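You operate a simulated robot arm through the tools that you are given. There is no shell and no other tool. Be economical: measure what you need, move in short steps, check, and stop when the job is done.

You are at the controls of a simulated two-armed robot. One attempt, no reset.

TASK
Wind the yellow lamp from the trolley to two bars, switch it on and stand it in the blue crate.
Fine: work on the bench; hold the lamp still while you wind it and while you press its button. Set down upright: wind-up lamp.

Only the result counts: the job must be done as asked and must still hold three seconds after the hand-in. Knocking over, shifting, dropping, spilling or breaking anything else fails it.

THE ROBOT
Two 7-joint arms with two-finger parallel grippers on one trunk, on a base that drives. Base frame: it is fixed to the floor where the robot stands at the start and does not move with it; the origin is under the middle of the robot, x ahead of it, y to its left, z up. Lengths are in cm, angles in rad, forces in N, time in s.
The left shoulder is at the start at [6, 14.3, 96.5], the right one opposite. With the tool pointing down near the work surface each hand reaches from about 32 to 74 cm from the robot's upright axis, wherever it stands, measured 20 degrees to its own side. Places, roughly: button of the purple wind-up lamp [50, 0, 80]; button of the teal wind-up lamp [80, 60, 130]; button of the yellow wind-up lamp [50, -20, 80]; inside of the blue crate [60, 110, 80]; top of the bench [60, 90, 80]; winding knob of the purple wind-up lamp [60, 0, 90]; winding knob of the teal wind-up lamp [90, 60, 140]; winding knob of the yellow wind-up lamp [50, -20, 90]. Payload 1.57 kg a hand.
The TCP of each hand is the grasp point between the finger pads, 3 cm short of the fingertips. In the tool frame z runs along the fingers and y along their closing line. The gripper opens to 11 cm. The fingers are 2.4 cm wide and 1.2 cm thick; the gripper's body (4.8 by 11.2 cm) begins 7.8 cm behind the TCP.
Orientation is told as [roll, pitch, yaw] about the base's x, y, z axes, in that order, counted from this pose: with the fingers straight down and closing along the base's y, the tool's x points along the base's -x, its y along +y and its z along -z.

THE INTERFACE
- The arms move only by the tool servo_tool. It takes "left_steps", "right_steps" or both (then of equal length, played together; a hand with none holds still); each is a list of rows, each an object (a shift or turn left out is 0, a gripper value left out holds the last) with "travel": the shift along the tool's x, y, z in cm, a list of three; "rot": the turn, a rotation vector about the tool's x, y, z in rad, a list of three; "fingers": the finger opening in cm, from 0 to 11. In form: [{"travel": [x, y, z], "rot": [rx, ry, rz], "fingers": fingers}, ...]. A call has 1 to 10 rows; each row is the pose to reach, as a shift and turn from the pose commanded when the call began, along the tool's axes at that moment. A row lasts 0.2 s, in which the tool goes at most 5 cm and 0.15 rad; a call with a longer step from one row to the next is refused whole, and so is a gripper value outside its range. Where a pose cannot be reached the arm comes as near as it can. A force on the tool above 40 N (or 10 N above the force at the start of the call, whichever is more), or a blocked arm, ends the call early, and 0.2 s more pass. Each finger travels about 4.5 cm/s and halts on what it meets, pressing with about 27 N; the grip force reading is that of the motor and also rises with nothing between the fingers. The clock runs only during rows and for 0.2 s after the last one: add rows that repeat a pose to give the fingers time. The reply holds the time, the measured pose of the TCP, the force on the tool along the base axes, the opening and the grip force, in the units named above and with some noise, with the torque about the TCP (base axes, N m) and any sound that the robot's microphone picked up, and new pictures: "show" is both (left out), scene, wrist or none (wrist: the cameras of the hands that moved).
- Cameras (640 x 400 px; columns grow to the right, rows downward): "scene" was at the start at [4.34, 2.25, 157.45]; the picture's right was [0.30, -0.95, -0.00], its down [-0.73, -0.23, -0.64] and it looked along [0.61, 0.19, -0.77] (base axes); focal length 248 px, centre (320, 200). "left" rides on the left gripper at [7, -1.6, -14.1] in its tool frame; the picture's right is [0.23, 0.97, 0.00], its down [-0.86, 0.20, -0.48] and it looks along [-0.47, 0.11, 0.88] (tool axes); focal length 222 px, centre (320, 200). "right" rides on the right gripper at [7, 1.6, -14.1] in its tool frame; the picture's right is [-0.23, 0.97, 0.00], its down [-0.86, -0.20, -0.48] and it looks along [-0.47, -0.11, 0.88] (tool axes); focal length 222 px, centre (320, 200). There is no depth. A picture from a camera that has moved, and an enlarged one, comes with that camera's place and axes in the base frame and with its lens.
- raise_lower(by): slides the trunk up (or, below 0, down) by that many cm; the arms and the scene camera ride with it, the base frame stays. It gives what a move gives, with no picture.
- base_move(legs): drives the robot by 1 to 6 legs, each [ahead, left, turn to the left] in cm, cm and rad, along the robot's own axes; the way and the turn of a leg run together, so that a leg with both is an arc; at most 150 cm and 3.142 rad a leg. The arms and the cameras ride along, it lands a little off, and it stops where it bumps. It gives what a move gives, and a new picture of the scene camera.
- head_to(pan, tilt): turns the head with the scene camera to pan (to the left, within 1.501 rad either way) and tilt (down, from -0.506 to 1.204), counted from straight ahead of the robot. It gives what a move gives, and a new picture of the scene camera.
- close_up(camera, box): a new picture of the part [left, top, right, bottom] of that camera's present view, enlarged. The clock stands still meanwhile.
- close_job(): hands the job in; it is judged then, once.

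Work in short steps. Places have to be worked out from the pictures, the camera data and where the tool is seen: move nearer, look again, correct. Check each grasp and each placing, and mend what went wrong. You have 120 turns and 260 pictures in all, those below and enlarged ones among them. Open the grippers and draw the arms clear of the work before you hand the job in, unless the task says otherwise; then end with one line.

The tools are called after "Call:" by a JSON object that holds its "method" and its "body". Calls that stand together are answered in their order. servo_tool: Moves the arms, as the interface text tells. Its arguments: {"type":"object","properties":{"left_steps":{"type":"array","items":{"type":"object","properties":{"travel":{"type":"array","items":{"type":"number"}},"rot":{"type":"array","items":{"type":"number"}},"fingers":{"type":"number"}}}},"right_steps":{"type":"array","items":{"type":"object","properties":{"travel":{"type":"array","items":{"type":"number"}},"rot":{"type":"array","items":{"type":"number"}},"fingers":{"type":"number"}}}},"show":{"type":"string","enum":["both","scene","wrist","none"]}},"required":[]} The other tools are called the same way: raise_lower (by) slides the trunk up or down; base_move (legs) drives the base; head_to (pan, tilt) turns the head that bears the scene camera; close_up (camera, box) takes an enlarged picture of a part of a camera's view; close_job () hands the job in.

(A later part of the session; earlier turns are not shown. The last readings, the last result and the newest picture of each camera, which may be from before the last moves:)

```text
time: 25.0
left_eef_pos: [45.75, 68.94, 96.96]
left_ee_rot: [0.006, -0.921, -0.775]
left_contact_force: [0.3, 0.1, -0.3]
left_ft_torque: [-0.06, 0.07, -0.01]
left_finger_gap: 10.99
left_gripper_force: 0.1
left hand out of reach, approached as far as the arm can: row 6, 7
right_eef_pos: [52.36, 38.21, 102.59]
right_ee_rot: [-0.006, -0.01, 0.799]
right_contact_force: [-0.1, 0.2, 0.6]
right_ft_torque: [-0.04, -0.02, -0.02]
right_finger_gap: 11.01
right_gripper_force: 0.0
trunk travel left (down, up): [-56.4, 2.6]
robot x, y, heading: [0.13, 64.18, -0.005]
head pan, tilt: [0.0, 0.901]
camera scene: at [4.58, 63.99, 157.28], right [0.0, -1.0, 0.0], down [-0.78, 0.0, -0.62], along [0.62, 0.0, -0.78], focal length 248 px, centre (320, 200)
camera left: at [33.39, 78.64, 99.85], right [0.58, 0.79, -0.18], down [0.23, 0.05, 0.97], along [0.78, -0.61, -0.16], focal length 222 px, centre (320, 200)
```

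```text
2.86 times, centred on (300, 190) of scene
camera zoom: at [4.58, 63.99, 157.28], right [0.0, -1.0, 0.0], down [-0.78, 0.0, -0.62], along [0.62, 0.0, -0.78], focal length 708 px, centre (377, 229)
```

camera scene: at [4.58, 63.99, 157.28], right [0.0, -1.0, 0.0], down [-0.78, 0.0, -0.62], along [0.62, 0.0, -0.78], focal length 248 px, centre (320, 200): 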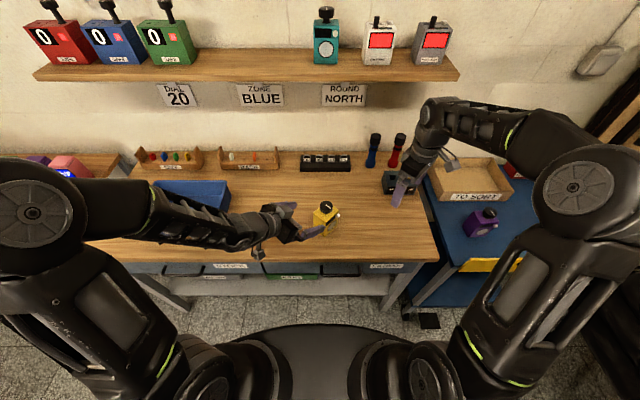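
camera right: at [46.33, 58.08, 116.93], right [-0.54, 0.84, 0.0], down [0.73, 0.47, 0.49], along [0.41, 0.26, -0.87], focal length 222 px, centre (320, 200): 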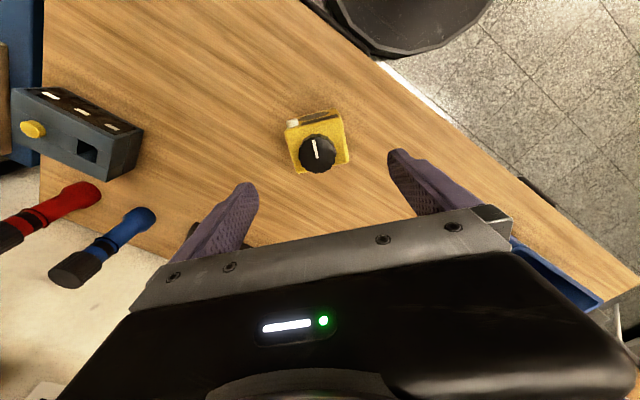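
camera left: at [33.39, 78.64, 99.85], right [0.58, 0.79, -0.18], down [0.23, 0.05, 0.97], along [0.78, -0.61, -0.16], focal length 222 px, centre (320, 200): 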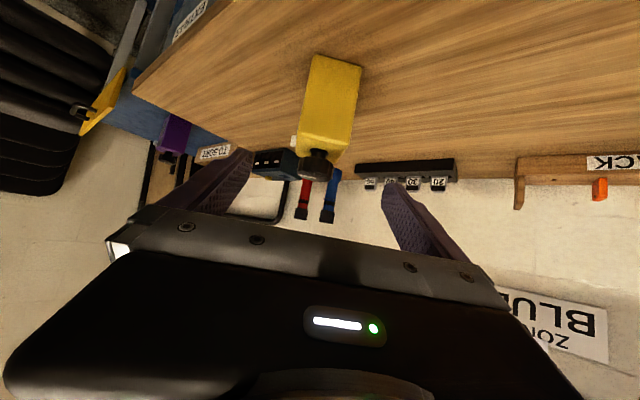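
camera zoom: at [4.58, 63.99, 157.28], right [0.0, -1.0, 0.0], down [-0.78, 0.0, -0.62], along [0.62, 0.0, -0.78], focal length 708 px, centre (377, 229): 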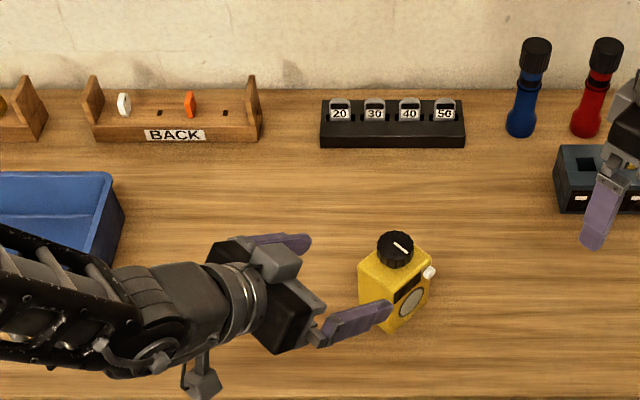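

The geometry checks out (knob appears where predicted). I lower to the standoff and advance most of the way along the fingers.

Call:
{"method": "servo_tool", "body": {"left_steps": [{"travel": [2.6, 0, 2]}, {"travel": [5.25, 0, 4]}, {"travel": [5.25, 0, 4]}, {"travel": [5.25, 0, 8]}, {"travel": [5.25, 0, 11]}, {"travel": [5.25, 0, 11]}]}}

Call:
{"method": "close_up", "body": {"camera": "scene", "box": [260, 150, 400, 250]}}

```text
time: 26.4
left_eef_pos: [49.99, 64.9, 86.1]
left_ee_rot: [0.004, -0.924, -0.775]
left_contact_force: [-0.2, -1.1, -0.2]
left_ft_torque: [-0.02, 0.0, 0.01]
left_finger_gap: 11.0
left_gripper_force: 0.1
right_eef_pos: [52.38, 38.18, 102.63]
right_ee_rot: [-0.005, -0.008, 0.8]
right_contact_force: [-0.2, -0.3, -0.7]
right_ft_torque: [0.0, 0.01, -0.04]
right_finger_gap: 10.98
right_gripper_force: 0.0
trunk travel left (down, up): [-56.4, 2.6]
robot x, y, heading: [-0.31, 64.29, -0.007]
head pan, tilt: [0.0, 0.901]
camera scene: at [4.6, 63.96, 157.28], right [0.0, -1.0, 0.0], down [-0.78, 0.0, -0.62], along [0.62, 0.0, -0.78], focal length 248 px, centre (320, 200)
camera left: at [37.56, 74.56, 89.12], right [0.58, 0.79, -0.18], down [0.23, 0.05, 0.97], along [0.78, -0.61, -0.16], focal length 222 px, centre (320, 200)
```

scene: 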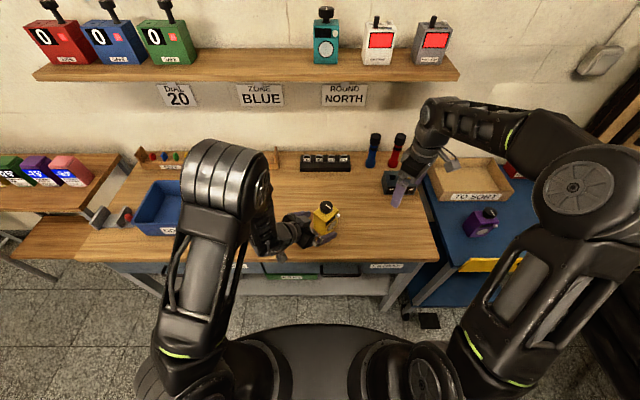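
left: 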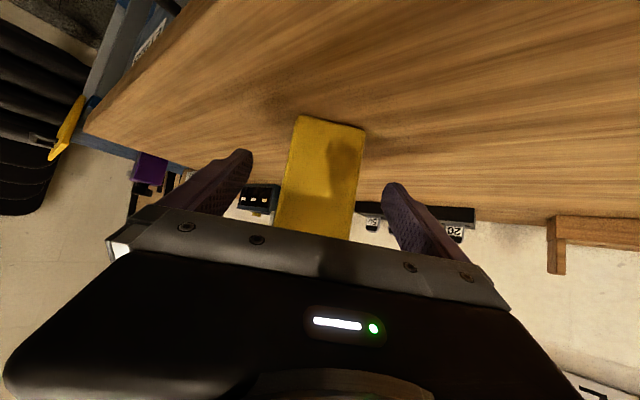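

```text
4.00 times, centred on (330, 200) of scene
camera zoom: at [4.6, 63.96, 157.28], right [0.0, -1.0, 0.0], down [-0.78, 0.0, -0.62], along [0.62, 0.0, -0.78], focal length 991 px, centre (280, 200)
```

zoom: 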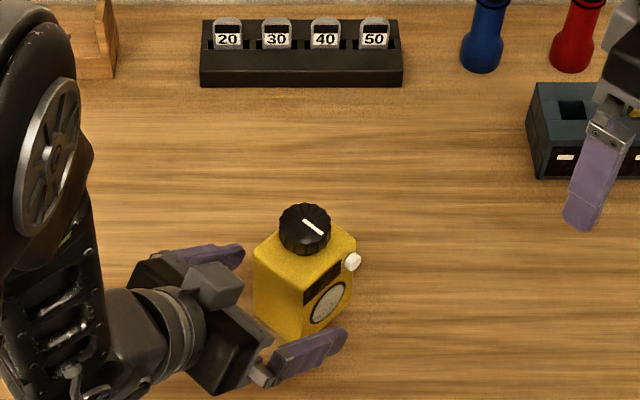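

Fingers straddle the lamp on both sides. I advance 3.5 more, lower a bit, and close.

Call:
{"method": "servo_tool", "body": {"left_steps": [{"travel": [0.5, 0, 1.8]}, {"travel": [1.0, 0, 3.5]}, {"travel": [1.0, 0, 3.5]}, {"travel": [1.0, 0, 3.5], "fingers": 7}, {"travel": [1.0, 0, 3.5], "fingers": 5}, {"travel": [1.0, 0, 3.5], "fingers": 4}, {"travel": [1.0, 0, 3.5], "fingers": 3}, {"travel": [1.0, 0, 3.5], "fingers": 3}]}}

Call:
{"method": "close_up", "body": {"camera": "scene", "box": [260, 150, 400, 250]}}

```text
time: 28.2
left_eef_pos: [51.6, 63.56, 83.21]
left_ee_rot: [0.003, -0.922, -0.774]
left_contact_force: [0.5, 0.2, 0.0]
left_ft_torque: [-0.04, 0.03, -0.02]
left_finger_gap: 5.79
left_gripper_force: 27.6
right_eef_pos: [52.29, 38.19, 102.6]
right_ee_rot: [-0.004, -0.009, 0.801]
right_contact_force: [0.6, 1.5, -0.1]
right_ft_torque: [-0.03, 0.0, 0.05]
right_finger_gap: 10.99
right_gripper_force: 0.1
trunk travel left (down, up): [-56.4, 2.6]
robot x, y, heading: [0.42, 64.08, -0.004]
head pan, tilt: [0.0, 0.901]
camera scene: at [4.6, 63.95, 157.28], right [0.0, -1.0, 0.0], down [-0.78, 0.0, -0.62], along [0.62, 0.0, -0.78], focal length 248 px, centre (320, 200)
camera left: at [39.21, 73.11, 86.25], right [0.58, 0.79, -0.18], down [0.23, 0.05, 0.97], along [0.78, -0.6, -0.16], focal length 222 px, centre (320, 200)
```

scene: 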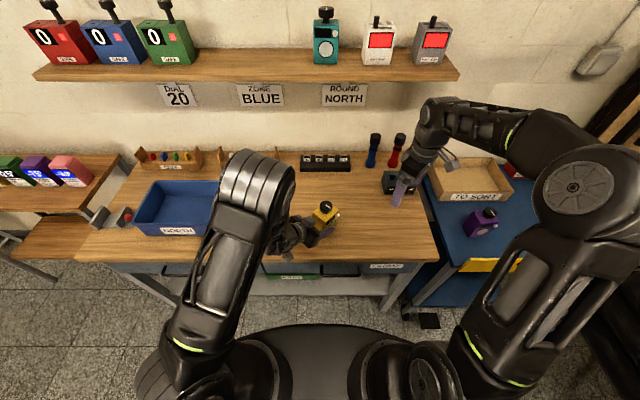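
left: 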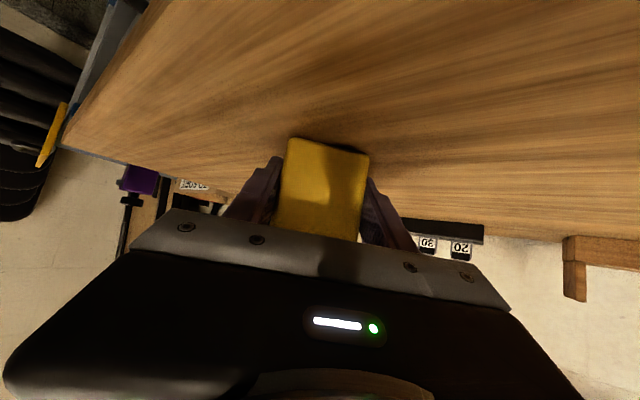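

```text
4.00 times, centred on (330, 200) of scene
camera zoom: at [4.6, 63.95, 157.28], right [0.0, -1.0, 0.0], down [-0.78, 0.0, -0.62], along [0.62, 0.0, -0.78], focal length 991 px, centre (280, 200)
```

zoom: 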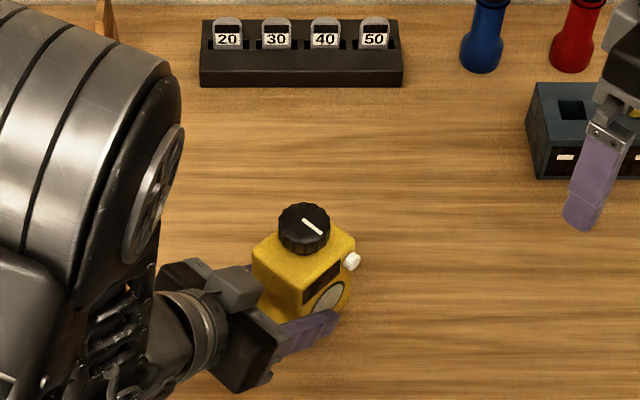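

The left hand holds the lamp with a 5.79 gap; display and button stay free. I bring the right hand above the knob, with yaw about 0.1.

Call:
{"method": "servo_tool", "body": {"right_steps": [{"travel": [-3.4, 3.1, 0], "rot": [0, 0, 0.14]}, {"travel": [-6.8, 6.2, 0], "rot": [0, 0, 0.28]}, {"travel": [-10.2, 9.3, 0], "rot": [0, 0, 0.42]}, {"travel": [-13.6, 12.4, 0], "rot": [0, 0, 0.56]}, {"travel": [-17, 15.5, 0], "rot": [0, 0, 0.7]}, {"travel": [-17.5, 15.9, 0], "rot": [0, 0, 0.7]}, {"travel": [-17.5, 15.9, 0], "rot": [0, 0, 0.7], "fingers": 7}, {"travel": [-17.5, 15.9, 0], "rot": [0, 0, 0.7], "fingers": 7}]}}

Call:
{"method": "close_up", "body": {"camera": "right", "box": [240, 80, 400, 200]}}

Call:
{"method": "close_up", "body": {"camera": "scene", "box": [260, 150, 400, 250]}}

```text
time: 30.0
left_eef_pos: [51.57, 63.47, 83.32]
left_ee_rot: [0.003, -0.921, -0.773]
left_contact_force: [-0.5, -1.0, -0.4]
left_ft_torque: [-0.01, 0.03, 0.03]
left_finger_gap: 5.79
left_gripper_force: 27.0
right_eef_pos: [53.25, 61.71, 102.88]
right_ee_rot: [0.001, -0.012, 0.098]
right_contact_force: [-0.7, 0.3, 0.4]
right_ft_torque: [-0.01, -0.01, 0.03]
right_finger_gap: 6.99
right_gripper_force: 0.0
trunk travel left (down, up): [-56.4, 2.6]
robot x, y, heading: [0.54, 64.09, 0.0]
head pan, tilt: [0.0, 0.901]
camera scene: at [4.6, 63.96, 157.28], right [0.0, -1.0, 0.0], down [-0.78, 0.0, -0.62], along [0.62, 0.0, -0.78], focal length 248 px, centre (320, 200)
camera right: at [46.1, 62.59, 116.83], right [0.13, 0.99, 0.0], down [0.87, -0.12, 0.49], along [0.48, -0.06, -0.87], focal length 222 px, centre (320, 200)
```

scene: 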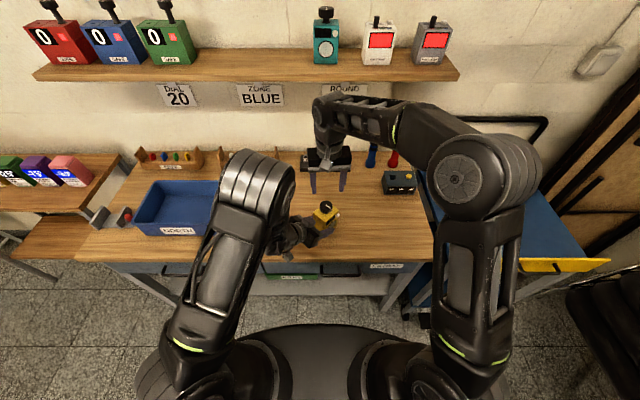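
right: 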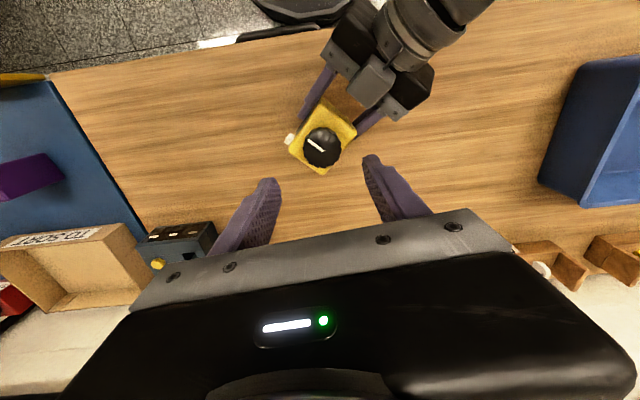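

```text
3.33 times, centred on (320, 140) of right
camera zoom: at [46.1, 62.59, 116.83], right [0.13, 0.99, 0.0], down [0.87, -0.12, 0.49], along [0.48, -0.06, -0.87], focal length 740 px, centre (320, 400)
```

zoom: 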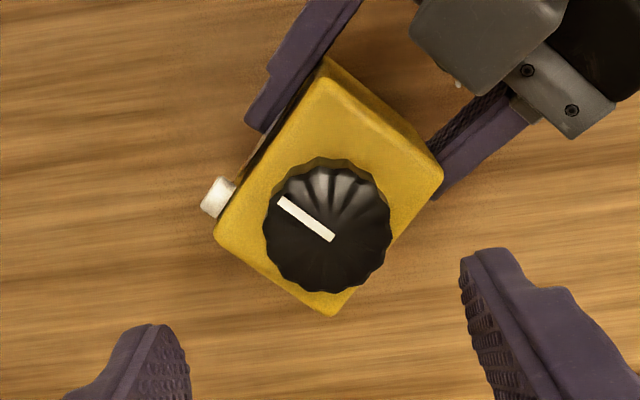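

```text
4.00 times, centred on (330, 200) of scene
camera zoom: at [4.6, 63.96, 157.28], right [0.0, -1.0, 0.0], down [-0.78, 0.0, -0.62], along [0.62, 0.0, -0.78], focal length 991 px, centre (280, 200)
```

zoom: 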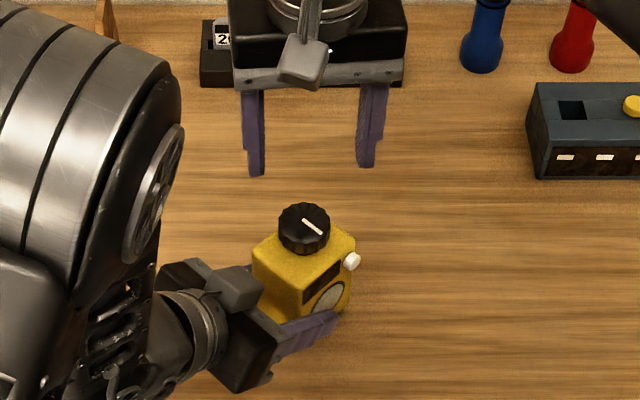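

Knob axis about [52.8, 62.0], top about 92.5. I descend around the knob and close on it.

Call:
{"method": "servo_tool", "body": {"right_steps": [{"travel": [0.4, 0.25, 4]}, {"travel": [0.4, 0.25, 8]}, {"travel": [0.4, 0.25, 10.7]}, {"travel": [0.4, 0.25, 10.7]}, {"travel": [0.4, 0.25, 10.7], "fingers": 5}, {"travel": [0.4, 0.25, 10.7], "fingers": 3}, {"travel": [0.4, 0.25, 10.7], "fingers": 3}, {"travel": [0.4, 0.25, 10.7], "fingers": 3}]}}

Call:
{"method": "close_up", "body": {"camera": "scene", "box": [260, 150, 400, 250]}}

```text
time: 30.9
left_eef_pos: [51.51, 63.55, 83.28]
left_ee_rot: [0.004, -0.922, -0.77]
left_contact_force: [-1.7, -1.3, 3.9]
left_ft_torque: [0.31, 0.08, 0.16]
left_finger_gap: 5.76
left_gripper_force: 26.8
right_eef_pos: [53.2, 62.11, 93.03]
right_ee_rot: [0.002, -0.015, 0.099]
right_contact_force: [-1.7, -1.0, 6.2]
right_ft_torque: [-0.25, 0.07, -0.12]
right_finger_gap: 7.05
right_gripper_force: 0.3
trunk travel left (down, up): [-56.4, 2.6]
robot x, y, heading: [0.09, 64.08, -0.001]
head pan, tilt: [0.0, 0.901]
stopped in row 4 (right hand): the force on the tool passed its limit (the readings are from after the stop); the commanded pose is now the measured one
camera scene: at [4.5, 63.97, 157.3], right [0.0, -1.0, 0.0], down [-0.78, 0.0, -0.62], along [0.62, 0.0, -0.78], focal length 248 px, centre (320, 200)
camera right: at [45.86, 62.98, 106.97], right [0.13, 0.99, 0.01], down [0.86, -0.12, 0.49], along [0.49, -0.06, -0.87], focal length 222 px, centre (320, 200)
```

scene: 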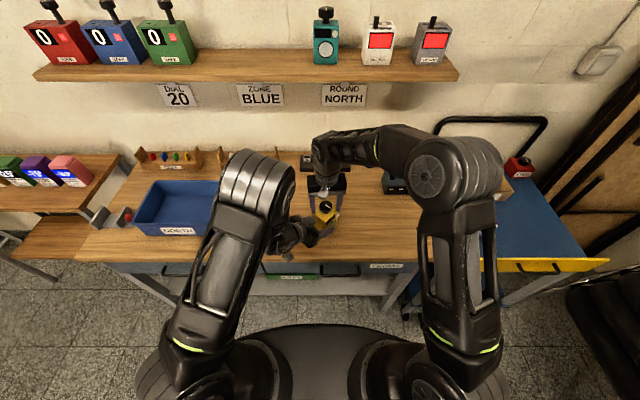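
right: 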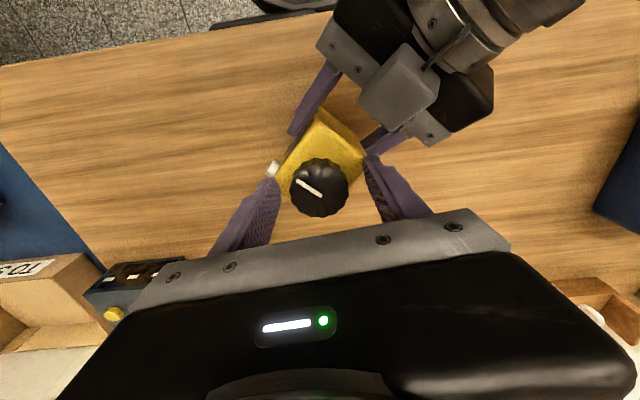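

```text
4.00 times, centred on (330, 200) of scene
camera zoom: at [4.5, 63.97, 157.3], right [0.0, -1.0, 0.0], down [-0.78, 0.0, -0.62], along [0.62, 0.0, -0.78], focal length 991 px, centre (280, 200)
```

zoom: 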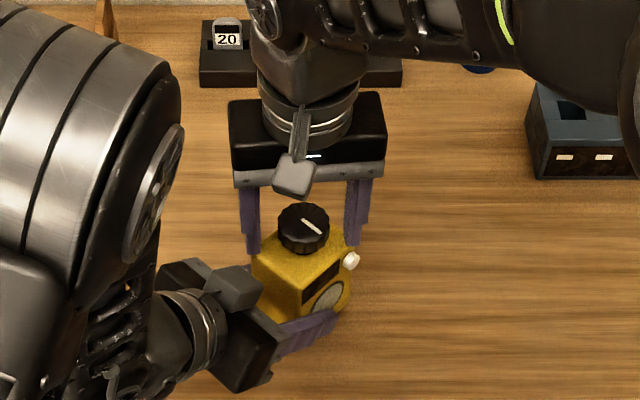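

The fingertips touched the lamp body's top at tip z≈90, so body top is ~90 and the knob is 90–93.5. I raise 0.6, shift 0.6 toward the robot, then close.

Call:
{"method": "servo_tool", "body": {"right_steps": [{"travel": [0.3, 0, -0.6]}, {"travel": [0.6, 0, -0.6]}, {"travel": [0.6, 0, -0.6], "fingers": 5.5}, {"travel": [0.6, 0, -0.6], "fingers": 4.5}, {"travel": [0.6, 0, -0.6], "fingers": 3}, {"travel": [0.6, 0, -0.6], "fingers": 3}]}}

Call:
{"method": "close_up", "body": {"camera": "scene", "box": [290, 180, 360, 230]}}

```text
time: 32.3
left_eef_pos: [51.59, 63.55, 83.3]
left_ee_rot: [0.004, -0.921, -0.771]
left_contact_force: [-1.5, 0.5, 10.6]
left_ft_torque: [-0.3, 0.02, -0.04]
left_finger_gap: 5.78
left_gripper_force: 27.3
right_eef_pos: [52.53, 62.01, 93.48]
right_ee_rot: [0.002, -0.013, 0.099]
right_contact_force: [0.9, -1.2, 1.7]
right_ft_torque: [-0.05, -0.05, -0.06]
right_finger_gap: 4.08
right_gripper_force: 26.7
trunk travel left (down, up): [-56.4, 2.6]
robot x, y, heading: [-0.06, 64.09, -0.003]
head pan, tilt: [0.0, 0.901]
camera scene: at [4.51, 63.94, 157.29], right [0.0, -1.0, 0.0], down [-0.78, 0.0, -0.62], along [0.62, 0.0, -0.78], focal length 248 px, centre (320, 200)
camera right: at [45.25, 62.85, 107.48], right [0.13, 0.99, 0.01], down [0.86, -0.12, 0.49], along [0.49, -0.06, -0.87], focal length 222 px, centre (320, 200)
```

scene: 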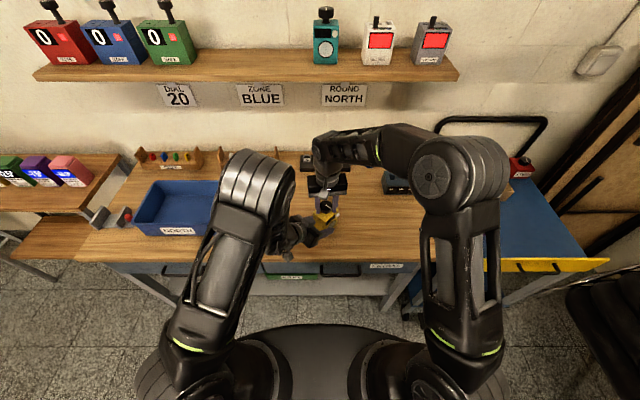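
right: 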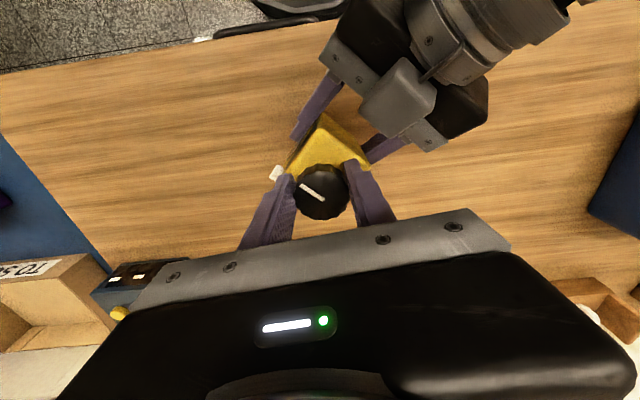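

```text
8.00 times, centred on (325, 205) of scene
camera zoom: at [4.51, 63.94, 157.29], right [0.0, -1.0, 0.0], down [-0.78, 0.0, -0.62], along [0.62, 0.0, -0.78], focal length 1981 px, centre (280, 160)
```

zoom: 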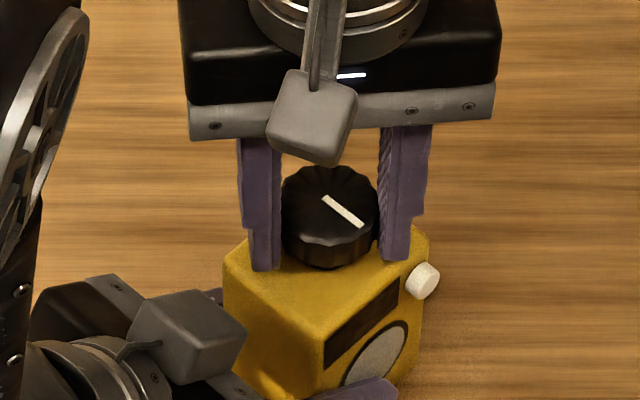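

The knob is gripped (4.08 cm) and the display is visible. I turn clockwise (seen from above) by 0.6 as a test.

Call:
{"method": "servo_tool", "body": {"right_steps": [{"rot": [0, 0, 0.12]}, {"rot": [0, 0, 0.24]}, {"rot": [0, 0, 0.36]}, {"rot": [0, 0, 0.48]}, {"rot": [0, 0, 0.6]}, {"rot": [0, 0, 0.6]}], "show": "none"}}

Call:
{"method": "close_up", "body": {"camera": "scene", "box": [290, 180, 360, 230]}}

```text
time: 33.7
left_eef_pos: [51.36, 63.53, 83.26]
left_ee_rot: [0.003, -0.923, -0.773]
left_contact_force: [-2.7, -7.0, 16.3]
left_ft_torque: [0.33, -0.49, -0.1]
left_finger_gap: 5.78
left_gripper_force: 27.2
right_eef_pos: [52.51, 62.21, 93.49]
right_ee_rot: [0.01, -0.008, -0.503]
right_contact_force: [5.3, 10.0, -4.2]
right_ft_torque: [0.24, -0.19, 0.06]
right_finger_gap: 4.07
right_gripper_force: 26.4
trunk travel left (down, up): [-56.4, 2.6]
robot x, y, heading: [-0.07, 64.2, -0.003]
head pan, tilt: [0.0, 0.901]
```

```text
8.00 times, centred on (325, 205) of scene
camera zoom: at [4.54, 64.0, 157.28], right [0.0, -1.0, 0.0], down [-0.78, 0.0, -0.62], along [0.62, 0.0, -0.78], focal length 1981 px, centre (280, 160)
```

zoom: 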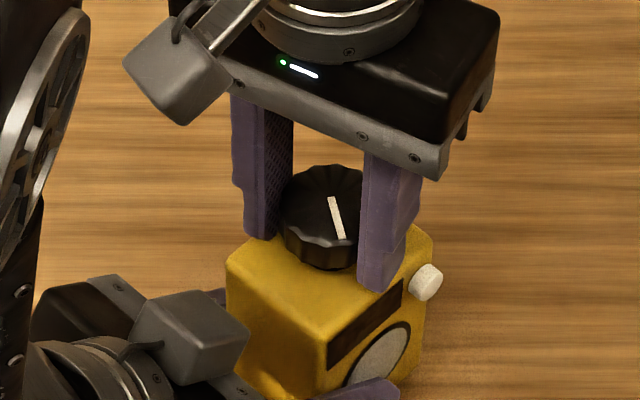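

The knob turned with the hand and the lamp stayed put. I continue clockwise another 1.1.

Call:
{"method": "servo_tool", "body": {"right_steps": [{"rot": [0, 0, 0.12]}, {"rot": [0, 0, 0.24]}, {"rot": [0, 0, 0.36]}, {"rot": [0, 0, 0.48]}, {"rot": [0, 0, 0.6]}, {"rot": [0, 0, 0.72]}, {"rot": [0, 0, 0.84]}, {"rot": [0, 0, 0.96]}, {"rot": [0, 0, 1.1]}, {"rot": [0, 0, 1.1]}], "show": "none"}}

Call:
{"method": "close_up", "body": {"camera": "scene", "box": [290, 180, 360, 230]}}

```text
time: 35.9
left_eef_pos: [51.42, 63.48, 83.26]
left_ee_rot: [0.004, -0.922, -0.773]
left_contact_force: [-14.4, -15.1, 9.0]
left_ft_torque: [0.19, -0.93, -0.28]
left_finger_gap: 5.91
left_gripper_force: 27.1
right_eef_pos: [52.68, 62.15, 93.59]
right_ee_rot: [0.019, 0.004, -1.603]
right_contact_force: [15.8, 12.0, 10.4]
right_ft_torque: [0.28, -0.59, 0.06]
right_finger_gap: 4.08
right_gripper_force: 26.9
trunk travel left (down, up): [-56.4, 2.6]
robot x, y, heading: [0.13, 64.15, -0.004]
head pan, tilt: [0.0, 0.901]
```

```text
8.00 times, centred on (325, 205) of scene
camera zoom: at [4.46, 63.91, 157.29], right [0.0, -1.0, 0.0], down [-0.78, 0.0, -0.62], along [0.62, 0.0, -0.78], focal length 1981 px, centre (280, 160)
```

zoom: 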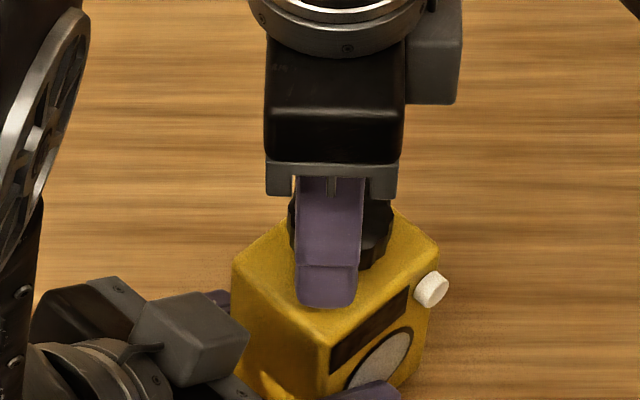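

Turned 1.7 rad in total; lateral forces of about 15 N show a small off-axis error. I open the fingers, which relaxes it, and look at the display and knob.

Call:
{"method": "servo_tool", "body": {"right_steps": [{"fingers": 5.5}, {"fingers": 7}, {"fingers": 7}], "show": "wrist"}}

Call:
{"method": "close_up", "body": {"camera": "scene", "box": [290, 180, 360, 230]}}

```text
time: 36.7
left_eef_pos: [51.65, 63.63, 83.15]
left_ee_rot: [0.004, -0.918, -0.768]
left_contact_force: [0.6, 0.3, -0.2]
left_ft_torque: [0.01, 0.0, -0.02]
left_finger_gap: 5.76
left_gripper_force: 27.3
right_eef_pos: [52.46, 62.05, 93.45]
right_ee_rot: [0.009, 0.003, -1.6]
right_contact_force: [-0.2, -0.9, -0.9]
right_ft_torque: [0.02, -0.04, -0.01]
right_finger_gap: 7.01
right_gripper_force: 0.0
trunk travel left (down, up): [-56.4, 2.6]
robot x, y, heading: [0.09, 64.1, -0.001]
head pan, tilt: [0.0, 0.901]
camera right: at [54.26, 68.9, 107.52], right [0.97, -0.26, 0.01], down [-0.23, -0.85, 0.47], along [-0.11, -0.46, -0.88], focal length 222 px, centre (320, 200)
```

right: 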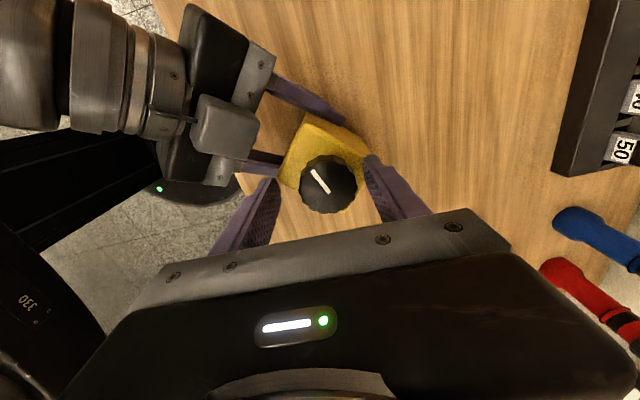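

```text
8.00 times, centred on (325, 205) of scene
camera zoom: at [4.62, 63.97, 157.27], right [0.0, -1.0, 0.0], down [-0.78, 0.0, -0.62], along [0.62, 0.0, -0.78], focal length 1981 px, centre (280, 160)
```

zoom: 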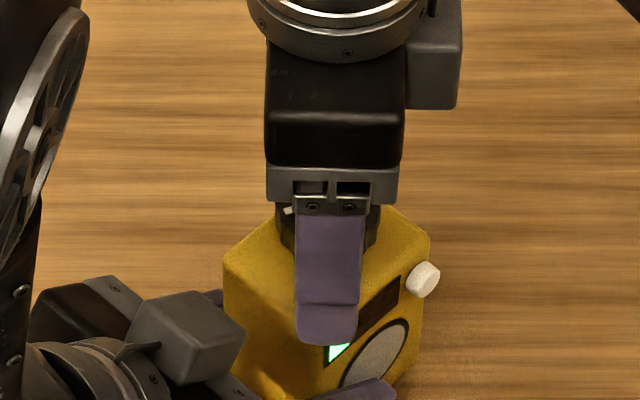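

A green bar has lit, so clockwise is right. I raise the hand 4 cm clear and rotate it back to start another stroke, then read the display.

Call:
{"method": "servo_tool", "body": {"right_steps": [{"travel": [0, 0, -4]}, {"travel": [0, 0, -4], "rot": [0, 0, -0.14]}, {"travel": [0, 0, -4], "rot": [0, 0, -0.28]}, {"travel": [0, 0, -4], "rot": [0, 0, -0.43]}, {"travel": [0, 0, -4], "rot": [0, 0, -0.58]}, {"travel": [0, 0, -4], "rot": [0, 0, -0.73]}, {"travel": [0, 0, -4], "rot": [0, 0, -0.88]}, {"travel": [0, 0, -4], "rot": [0, 0, -1.02]}, {"travel": [0, 0, -4], "rot": [0, 0, -1.16]}, {"travel": [0, 0, -4], "rot": [0, 0, -1.3]}], "show": "wrist"}}

Call:
{"method": "close_up", "body": {"camera": "scene", "box": [290, 180, 360, 230]}}

```text
time: 38.9
left_eef_pos: [51.67, 63.47, 83.17]
left_ee_rot: [0.004, -0.92, -0.771]
left_contact_force: [0.7, -0.4, -1.0]
left_ft_torque: [0.04, 0.0, 0.0]
left_finger_gap: 5.78
left_gripper_force: 27.0
right_eef_pos: [52.63, 62.0, 97.48]
right_ee_rot: [0.005, -0.009, -0.297]
right_contact_force: [0.2, -0.3, 0.2]
right_ft_torque: [0.02, 0.01, 0.01]
right_finger_gap: 6.98
right_gripper_force: 0.0
trunk travel left (down, up): [-56.4, 2.6]
robot x, y, heading: [-0.07, 63.94, -0.008]
head pan, tilt: [0.0, 0.901]
camera right: at [46.2, 65.57, 111.44], right [0.5, 0.86, 0.01], down [0.75, -0.44, 0.49], along [0.42, -0.24, -0.87], focal length 222 px, centre (320, 200)
```

right: 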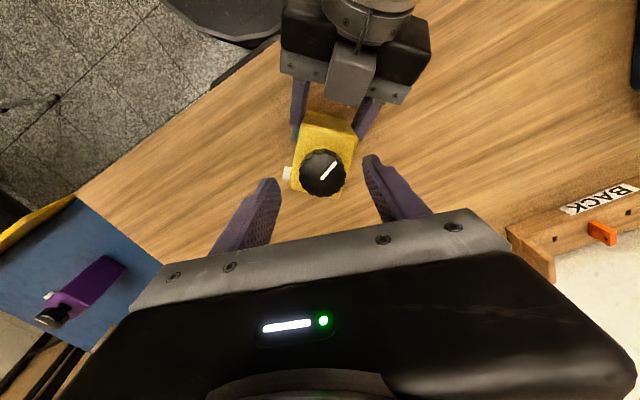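

```text
8.00 times, centred on (325, 205) of scene
camera zoom: at [4.62, 63.95, 157.28], right [0.0, -1.0, 0.0], down [-0.78, 0.0, -0.62], along [0.62, 0.0, -0.78], focal length 1981 px, centre (280, 160)
```

zoom: 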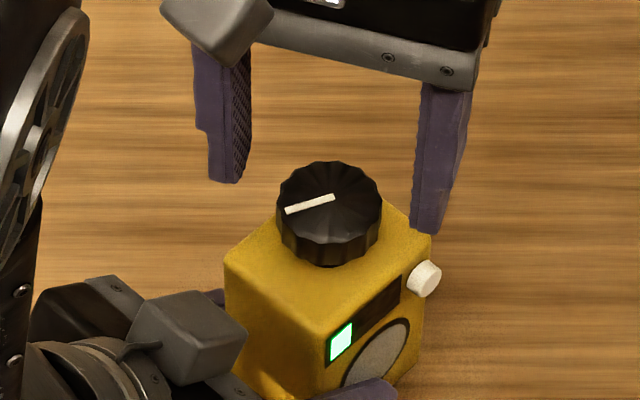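

One bar is lit. I rotate back another 0.4, descend and grip the knob again for the second bar.

Call:
{"method": "servo_tool", "body": {"right_steps": [{"travel": [0, 0.2, 0], "rot": [0, 0, -0.14]}, {"travel": [0, 0.2, 0], "rot": [0, 0, -0.28]}, {"travel": [0, 0.2, 0], "rot": [0, 0, -0.4]}, {"travel": [0, 0.2, 2], "rot": [0, 0, -0.4]}, {"travel": [0, 0.2, 4], "rot": [0, 0, -0.4]}, {"travel": [0, 0.2, 4], "rot": [0, 0, -0.4], "fingers": 5.5}, {"travel": [0, 0.2, 4], "rot": [0, 0, -0.4], "fingers": 3}, {"travel": [0, 0.2, 4], "rot": [0, 0, -0.4], "fingers": 3}, {"travel": [0, 0.2, 4], "rot": [0, 0, -0.4], "fingers": 3}], "show": "none"}}

Call:
{"method": "close_up", "body": {"camera": "scene", "box": [290, 180, 360, 230]}}

```text
time: 40.9
left_eef_pos: [51.65, 63.7, 83.16]
left_ee_rot: [0.001, -0.921, -0.77]
left_contact_force: [-3.9, 10.6, 0.9]
left_ft_torque: [-0.74, -0.3, 0.11]
left_finger_gap: 5.79
left_gripper_force: 27.3
right_eef_pos: [52.64, 62.07, 93.48]
right_ee_rot: [0.001, -0.014, 0.099]
right_contact_force: [4.2, -11.1, -2.1]
right_ft_torque: [-0.48, -0.16, -0.02]
right_finger_gap: 4.07
right_gripper_force: 27.2
trunk travel left (down, up): [-56.4, 2.6]
robot x, y, heading: [0.17, 63.71, 0.002]
head pan, tilt: [0.0, 0.901]
```

```text
8.00 times, centred on (325, 205) of scene
camera zoom: at [4.63, 63.95, 157.28], right [0.0, -1.0, 0.0], down [-0.78, 0.0, -0.62], along [0.62, 0.0, -0.78], focal length 1981 px, centre (280, 160)
```

zoom: 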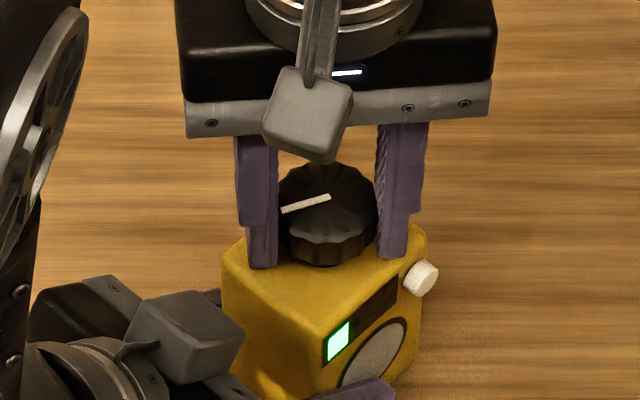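

Small side load: I shift back -0.2 in y and turn clockwise 0.7, then check.

Call:
{"method": "servo_tool", "body": {"right_steps": [{"travel": [0, -0.2, 0]}, {"travel": [0, -0.2, 0], "rot": [0, 0, 0.14]}, {"travel": [0, -0.2, 0], "rot": [0, 0, 0.28]}, {"travel": [0, -0.2, 0], "rot": [0, 0, 0.42]}, {"travel": [0, -0.2, 0], "rot": [0, 0, 0.56]}, {"travel": [0, -0.2, 0], "rot": [0, 0, 0.7]}, {"travel": [0, -0.2, 0], "rot": [0, 0, 0.7]}], "show": "none"}}

Call:
{"method": "close_up", "body": {"camera": "scene", "box": [290, 180, 360, 230]}}

```text
time: 42.5
left_eef_pos: [51.55, 63.5, 83.21]
left_ee_rot: [0.003, -0.92, -0.772]
left_contact_force: [-6.4, -4.3, -2.4]
left_ft_torque: [0.57, -0.38, -0.13]
left_finger_gap: 5.78
left_gripper_force: 27.3
right_eef_pos: [52.74, 62.19, 93.38]
right_ee_rot: [0.013, -0.007, -0.603]
right_contact_force: [6.6, 5.6, 0.4]
right_ft_torque: [-0.08, -0.24, 0.04]
right_finger_gap: 4.06
right_gripper_force: 26.9
trunk travel left (down, up): [-56.4, 2.6]
robot x, y, heading: [-0.08, 64.39, -0.002]
head pan, tilt: [0.0, 0.901]
```

```text
8.00 times, centred on (325, 205) of scene
camera zoom: at [4.62, 63.95, 157.28], right [0.0, -1.0, 0.0], down [-0.78, 0.0, -0.62], along [0.62, 0.0, -0.78], focal length 1981 px, centre (280, 160)
```

zoom: 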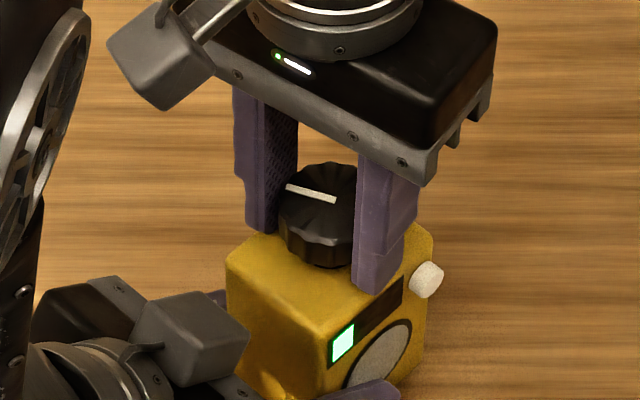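

Still one bar at 2.4 rad total. Continue by 0.45 and check.

Call:
{"method": "servo_tool", "body": {"right_steps": [{"travel": [0, 0.15, 0], "rot": [0, 0, 0.12]}, {"travel": [0, 0.15, 0], "rot": [0, 0, 0.24]}, {"travel": [0, 0.15, 0], "rot": [0, 0, 0.36]}, {"travel": [0, 0.15, 0], "rot": [0, 0, 0.45]}, {"travel": [0, 0.15, 0], "rot": [0, 0, 0.45]}], "show": "none"}}

Call:
{"method": "close_up", "body": {"camera": "scene", "box": [290, 180, 360, 230]}}

```text
time: 43.7
left_eef_pos: [51.55, 63.52, 83.15]
left_ee_rot: [0.003, -0.921, -0.772]
left_contact_force: [-9.9, -12.7, -3.4]
left_ft_torque: [0.66, -0.93, -0.35]
left_finger_gap: 5.81
left_gripper_force: 26.7
right_eef_pos: [52.71, 62.23, 93.58]
right_ee_rot: [0.015, -0.002, -1.053]
right_contact_force: [10.2, 14.6, 2.1]
right_ft_torque: [0.77, -0.06, 0.11]
right_finger_gap: 4.08
right_gripper_force: 27.1
trunk travel left (down, up): [-56.4, 2.6]
robot x, y, heading: [0.06, 63.96, -0.006]
head pan, tilt: [0.0, 0.901]
```

```text
8.00 times, centred on (325, 205) of scene
camera zoom: at [4.62, 63.96, 157.28], right [0.0, -1.0, 0.0], down [-0.78, 0.0, -0.62], along [0.62, 0.0, -0.78], focal length 1981 px, centre (280, 160)
```

zoom: 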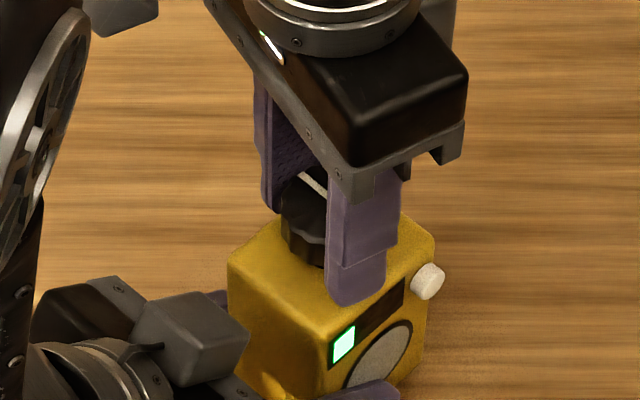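

Still one bar at 2.85 rad. I relieve the side load with a small shift and turn 0.35 more.

Call:
{"method": "servo_tool", "body": {"right_steps": [{"travel": [0.12, 0.3, 0], "rot": [0, 0, 0]}, {"travel": [0.12, 0.3, 0], "rot": [0, 0, 0.12]}, {"travel": [0.12, 0.3, 0], "rot": [0, 0, 0.24]}, {"travel": [0.12, 0.3, 0], "rot": [0, 0, 0.35]}, {"travel": [0.12, 0.3, 0], "rot": [0, 0, 0.35]}], "show": "none"}}

Call:
{"method": "close_up", "body": {"camera": "scene", "box": [290, 180, 360, 230]}}

```text
time: 44.9
left_eef_pos: [51.56, 63.59, 83.22]
left_ee_rot: [0.002, -0.918, -0.772]
left_contact_force: [-4.6, -8.1, -8.3]
left_ft_torque: [0.68, -0.3, -0.22]
left_finger_gap: 5.79
left_gripper_force: 26.1
right_eef_pos: [52.98, 62.44, 93.53]
right_ee_rot: [0.011, 0.003, -1.403]
right_contact_force: [4.9, 8.4, 7.4]
right_ft_torque: [0.3, -0.08, 0.03]
right_finger_gap: 4.07
right_gripper_force: 27.2
trunk travel left (down, up): [-56.4, 2.6]
robot x, y, heading: [-0.11, 64.01, 0.002]
head pan, tilt: [0.0, 0.901]
```

```text
8.00 times, centred on (325, 205) of scene
camera zoom: at [4.62, 63.95, 157.28], right [0.0, -1.0, 0.0], down [-0.78, 0.0, -0.62], along [0.62, 0.0, -0.78], focal length 1981 px, centre (280, 160)
```

zoom: 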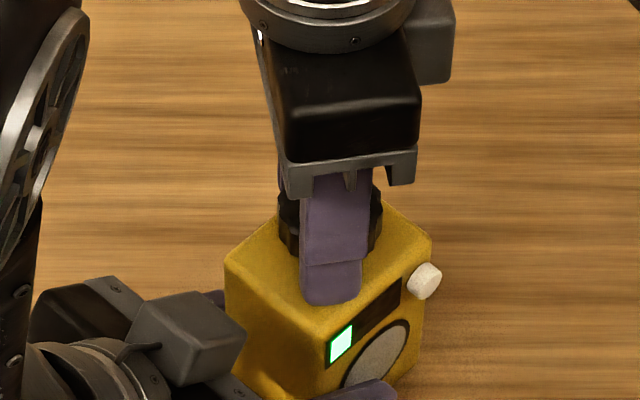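

Still one bar at 3.2 rad. Another 0.3.

Call:
{"method": "servo_tool", "body": {"right_steps": [{"travel": [0.1, 0.1, 0], "rot": [0, 0, 0.1]}, {"travel": [0.1, 0.1, 0], "rot": [0, 0, 0.2]}, {"travel": [0.1, 0.1, 0], "rot": [0, 0, 0.3]}, {"travel": [0.1, 0.1, 0], "rot": [0, 0, 0.3]}], "show": "none"}}

Call:
{"method": "close_up", "body": {"camera": "scene", "box": [290, 180, 360, 230]}}

```text
time: 45.9
left_eef_pos: [51.67, 63.76, 83.16]
left_ee_rot: [0.004, -0.918, -0.77]
left_contact_force: [-9.6, 0.3, -9.6]
left_ft_torque: [0.14, -0.64, -0.11]
left_finger_gap: 5.79
left_gripper_force: 26.8
right_eef_pos: [53.13, 62.5, 93.58]
right_ee_rot: [0.014, 0.003, -1.704]
right_contact_force: [9.3, -0.3, 7.7]
right_ft_torque: [-0.17, -0.13, 0.05]
right_finger_gap: 4.02
right_gripper_force: 26.7
trunk travel left (down, up): [-56.4, 2.6]
robot x, y, heading: [0.2, 63.8, 0.001]
head pan, tilt: [0.0, 0.901]
```

```text
8.00 times, centred on (325, 205) of scene
camera zoom: at [4.62, 63.95, 157.28], right [0.0, -1.0, 0.0], down [-0.78, 0.0, -0.62], along [0.62, 0.0, -0.78], focal length 1981 px, centre (280, 160)
```

zoom: 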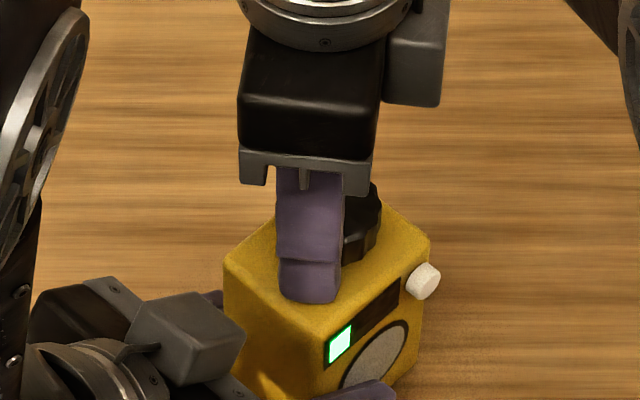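

Still one bar; the finger looks off-centre on the knob. I release, raise and rotate back, then look at the knob mark.

Call:
{"method": "servo_tool", "body": {"right_steps": [{"fingers": 5.5}, {"fingers": 7}, {"travel": [0, 0, -4], "fingers": 7}, {"travel": [0, 0, -4], "rot": [0, 0, -0.15]}, {"travel": [0, 0, -4], "rot": [0, 0, -0.3]}, {"travel": [0, 0, -4], "rot": [0, 0, -0.45]}, {"travel": [0, 0, -4], "rot": [0, 0, -0.6]}, {"travel": [0, 0, -4], "rot": [0, 0, -0.75]}, {"travel": [0, 0, -4], "rot": [0, 0, -0.9]}, {"travel": [0, 0, -4], "rot": [0, 0, -1.0]}], "show": "wrist"}}

Call:
{"method": "close_up", "body": {"camera": "scene", "box": [290, 180, 360, 230]}}

Call:
{"method": "close_up", "body": {"camera": "right", "box": [240, 100, 400, 220]}}

```text
time: 48.1
left_eef_pos: [51.78, 63.65, 83.2]
left_ee_rot: [0.004, -0.919, -0.773]
left_contact_force: [0.8, 0.4, -1.6]
left_ft_torque: [0.03, 0.01, 0.01]
left_finger_gap: 5.76
left_gripper_force: 26.7
right_eef_pos: [52.9, 62.45, 97.38]
right_ee_rot: [0.01, -0.007, -0.699]
right_contact_force: [0.2, 0.1, 0.1]
right_ft_torque: [-0.02, -0.02, 0.02]
right_finger_gap: 7.01
right_gripper_force: 0.1
trunk travel left (down, up): [-56.4, 2.6]
robot x, y, heading: [0.12, 63.83, -0.0]
head pan, tilt: [0.0, 0.901]
camera right: at [48.52, 68.12, 111.44], right [0.8, 0.6, 0.01], down [0.52, -0.7, 0.48], along [0.3, -0.38, -0.88], focal length 222 px, centre (320, 200)
```

right: 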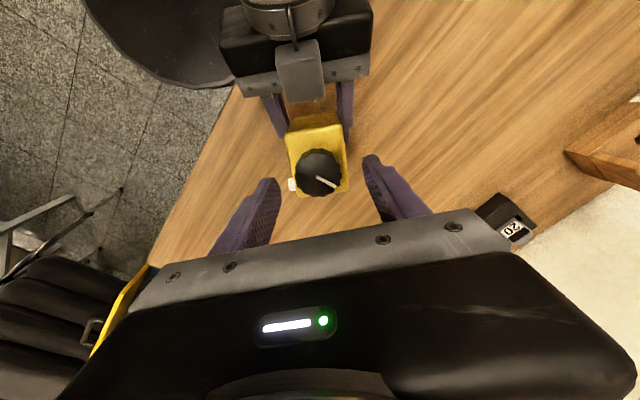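

```text
8.00 times, centred on (325, 205) of scene
camera zoom: at [4.63, 63.95, 157.28], right [0.0, -1.0, 0.0], down [-0.78, 0.0, -0.62], along [0.62, 0.0, -0.78], focal length 1981 px, centre (280, 160)
```

zoom: 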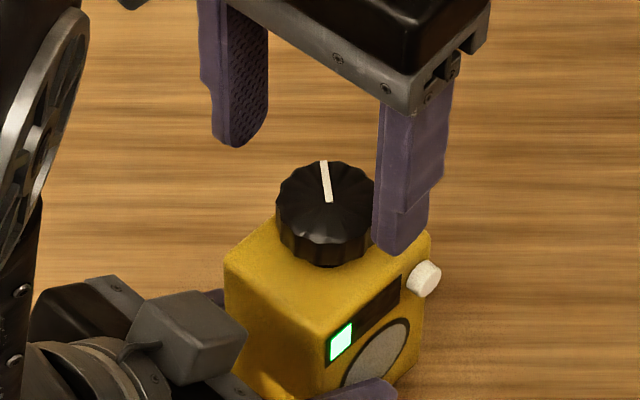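

```text
3.33 times, centred on (320, 160) of right
camera zoom: at [48.52, 68.12, 111.44], right [0.8, 0.6, 0.01], down [0.52, -0.7, 0.48], along [0.3, -0.38, -0.88], focal length 740 px, centre (320, 333)
```

zoom: 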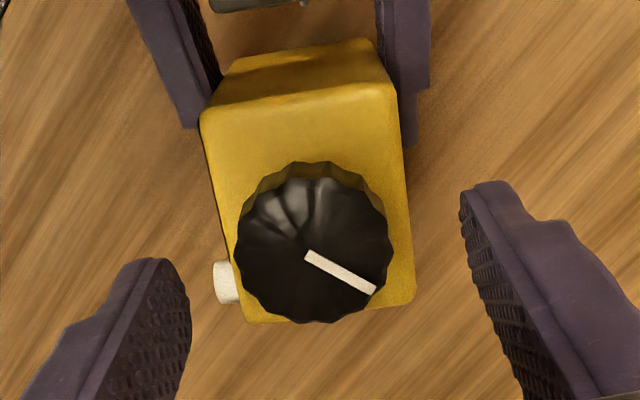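

The knob did turn without slipping (mark moved ~1.8 rad); the second bar simply needs more. I re-grip centred at about [53.05, 62.05] with yaw 0.1.

Call:
{"method": "servo_tool", "body": {"right_steps": [{"travel": [-0.37, -0.21, 0], "rot": [0, 0, -0.14]}, {"travel": [-0.37, -0.21, 0], "rot": [0, 0, -0.28]}, {"travel": [-0.37, -0.21, 0], "rot": [0, 0, -0.42]}, {"travel": [-0.37, -0.21, 0], "rot": [0, 0, -0.56]}, {"travel": [-0.37, -0.21, 0], "rot": [0, 0, -0.7]}, {"travel": [-0.37, -0.21, 2], "rot": [0, 0, -0.8]}, {"travel": [-0.37, -0.21, 3.9], "rot": [0, 0, -0.8]}, {"travel": [-0.37, -0.21, 3.9], "rot": [0, 0, -0.8], "fingers": 5}, {"travel": [-0.37, -0.21, 3.9], "rot": [0, 0, -0.8], "fingers": 3}, {"travel": [-0.37, -0.21, 3.9], "rot": [0, 0, -0.8], "fingers": 3}], "show": "none"}}

Call:
{"method": "close_up", "body": {"camera": "scene", "box": [290, 180, 360, 230]}}

```text
time: 50.3
left_eef_pos: [51.48, 63.51, 83.28]
left_ee_rot: [0.003, -0.919, -0.77]
left_contact_force: [-2.0, 3.0, 0.1]
left_ft_torque: [-0.16, -0.16, 0.01]
left_finger_gap: 5.74
left_gripper_force: 26.6
right_eef_pos: [53.23, 62.12, 93.61]
right_ee_rot: [0.002, -0.012, 0.101]
right_contact_force: [2.1, -2.8, -0.3]
right_ft_torque: [-0.11, -0.08, 0.02]
right_finger_gap: 4.09
right_gripper_force: 22.6
trunk travel left (down, up): [-56.4, 2.6]
robot x, y, heading: [-0.18, 64.21, 0.002]
head pan, tilt: [0.0, 0.901]
```

```text
8.00 times, centred on (325, 205) of scene
camera zoom: at [4.62, 63.95, 157.28], right [0.0, -1.0, 0.0], down [-0.78, 0.0, -0.62], along [0.62, 0.0, -0.78], focal length 1981 px, centre (280, 160)
```

zoom: 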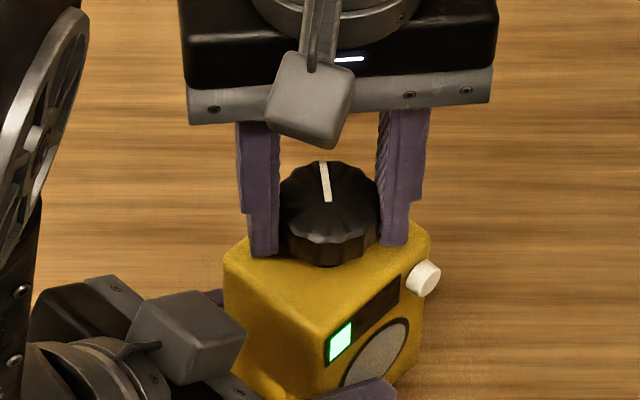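

Well centred now. Turn 0.7 clockwise and check.

Call:
{"method": "servo_tool", "body": {"right_steps": [{"rot": [0, 0, 0.14]}, {"rot": [0, 0, 0.28]}, {"rot": [0, 0, 0.42]}, {"rot": [0, 0, 0.56]}, {"rot": [0, 0, 0.7]}, {"rot": [0, 0, 0.7]}], "show": "none"}}

Call:
{"method": "close_up", "body": {"camera": "scene", "box": [290, 180, 360, 230]}}

```text
time: 51.7
left_eef_pos: [51.61, 63.69, 83.13]
left_ee_rot: [0.004, -0.918, -0.77]
left_contact_force: [-7.8, 10.0, 6.2]
left_ft_torque: [-0.52, -0.4, 0.03]
left_finger_gap: 5.79
left_gripper_force: 26.9
right_eef_pos: [53.17, 62.12, 93.5]
right_ee_rot: [0.009, -0.01, -0.605]
right_contact_force: [6.9, -11.0, -6.7]
right_ft_torque: [-0.64, -0.46, 0.01]
right_finger_gap: 4.09
right_gripper_force: 27.0
trunk travel left (down, up): [-56.4, 2.6]
robot x, y, heading: [-0.04, 63.92, -0.004]
head pan, tilt: [0.0, 0.901]
```

```text
8.00 times, centred on (325, 205) of scene
camera zoom: at [4.62, 63.95, 157.28], right [0.0, -1.0, 0.0], down [-0.78, 0.0, -0.62], along [0.62, 0.0, -0.78], focal length 1981 px, centre (280, 160)
```

zoom: 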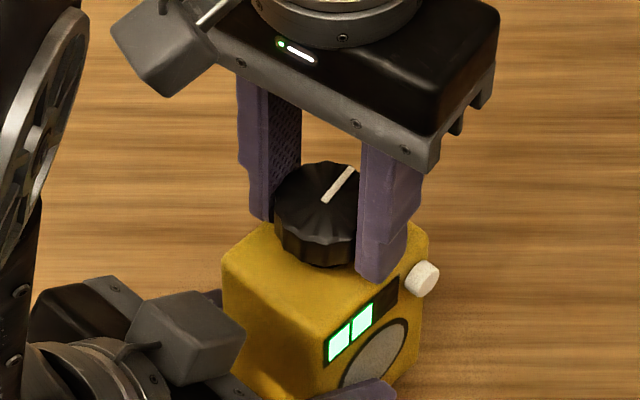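

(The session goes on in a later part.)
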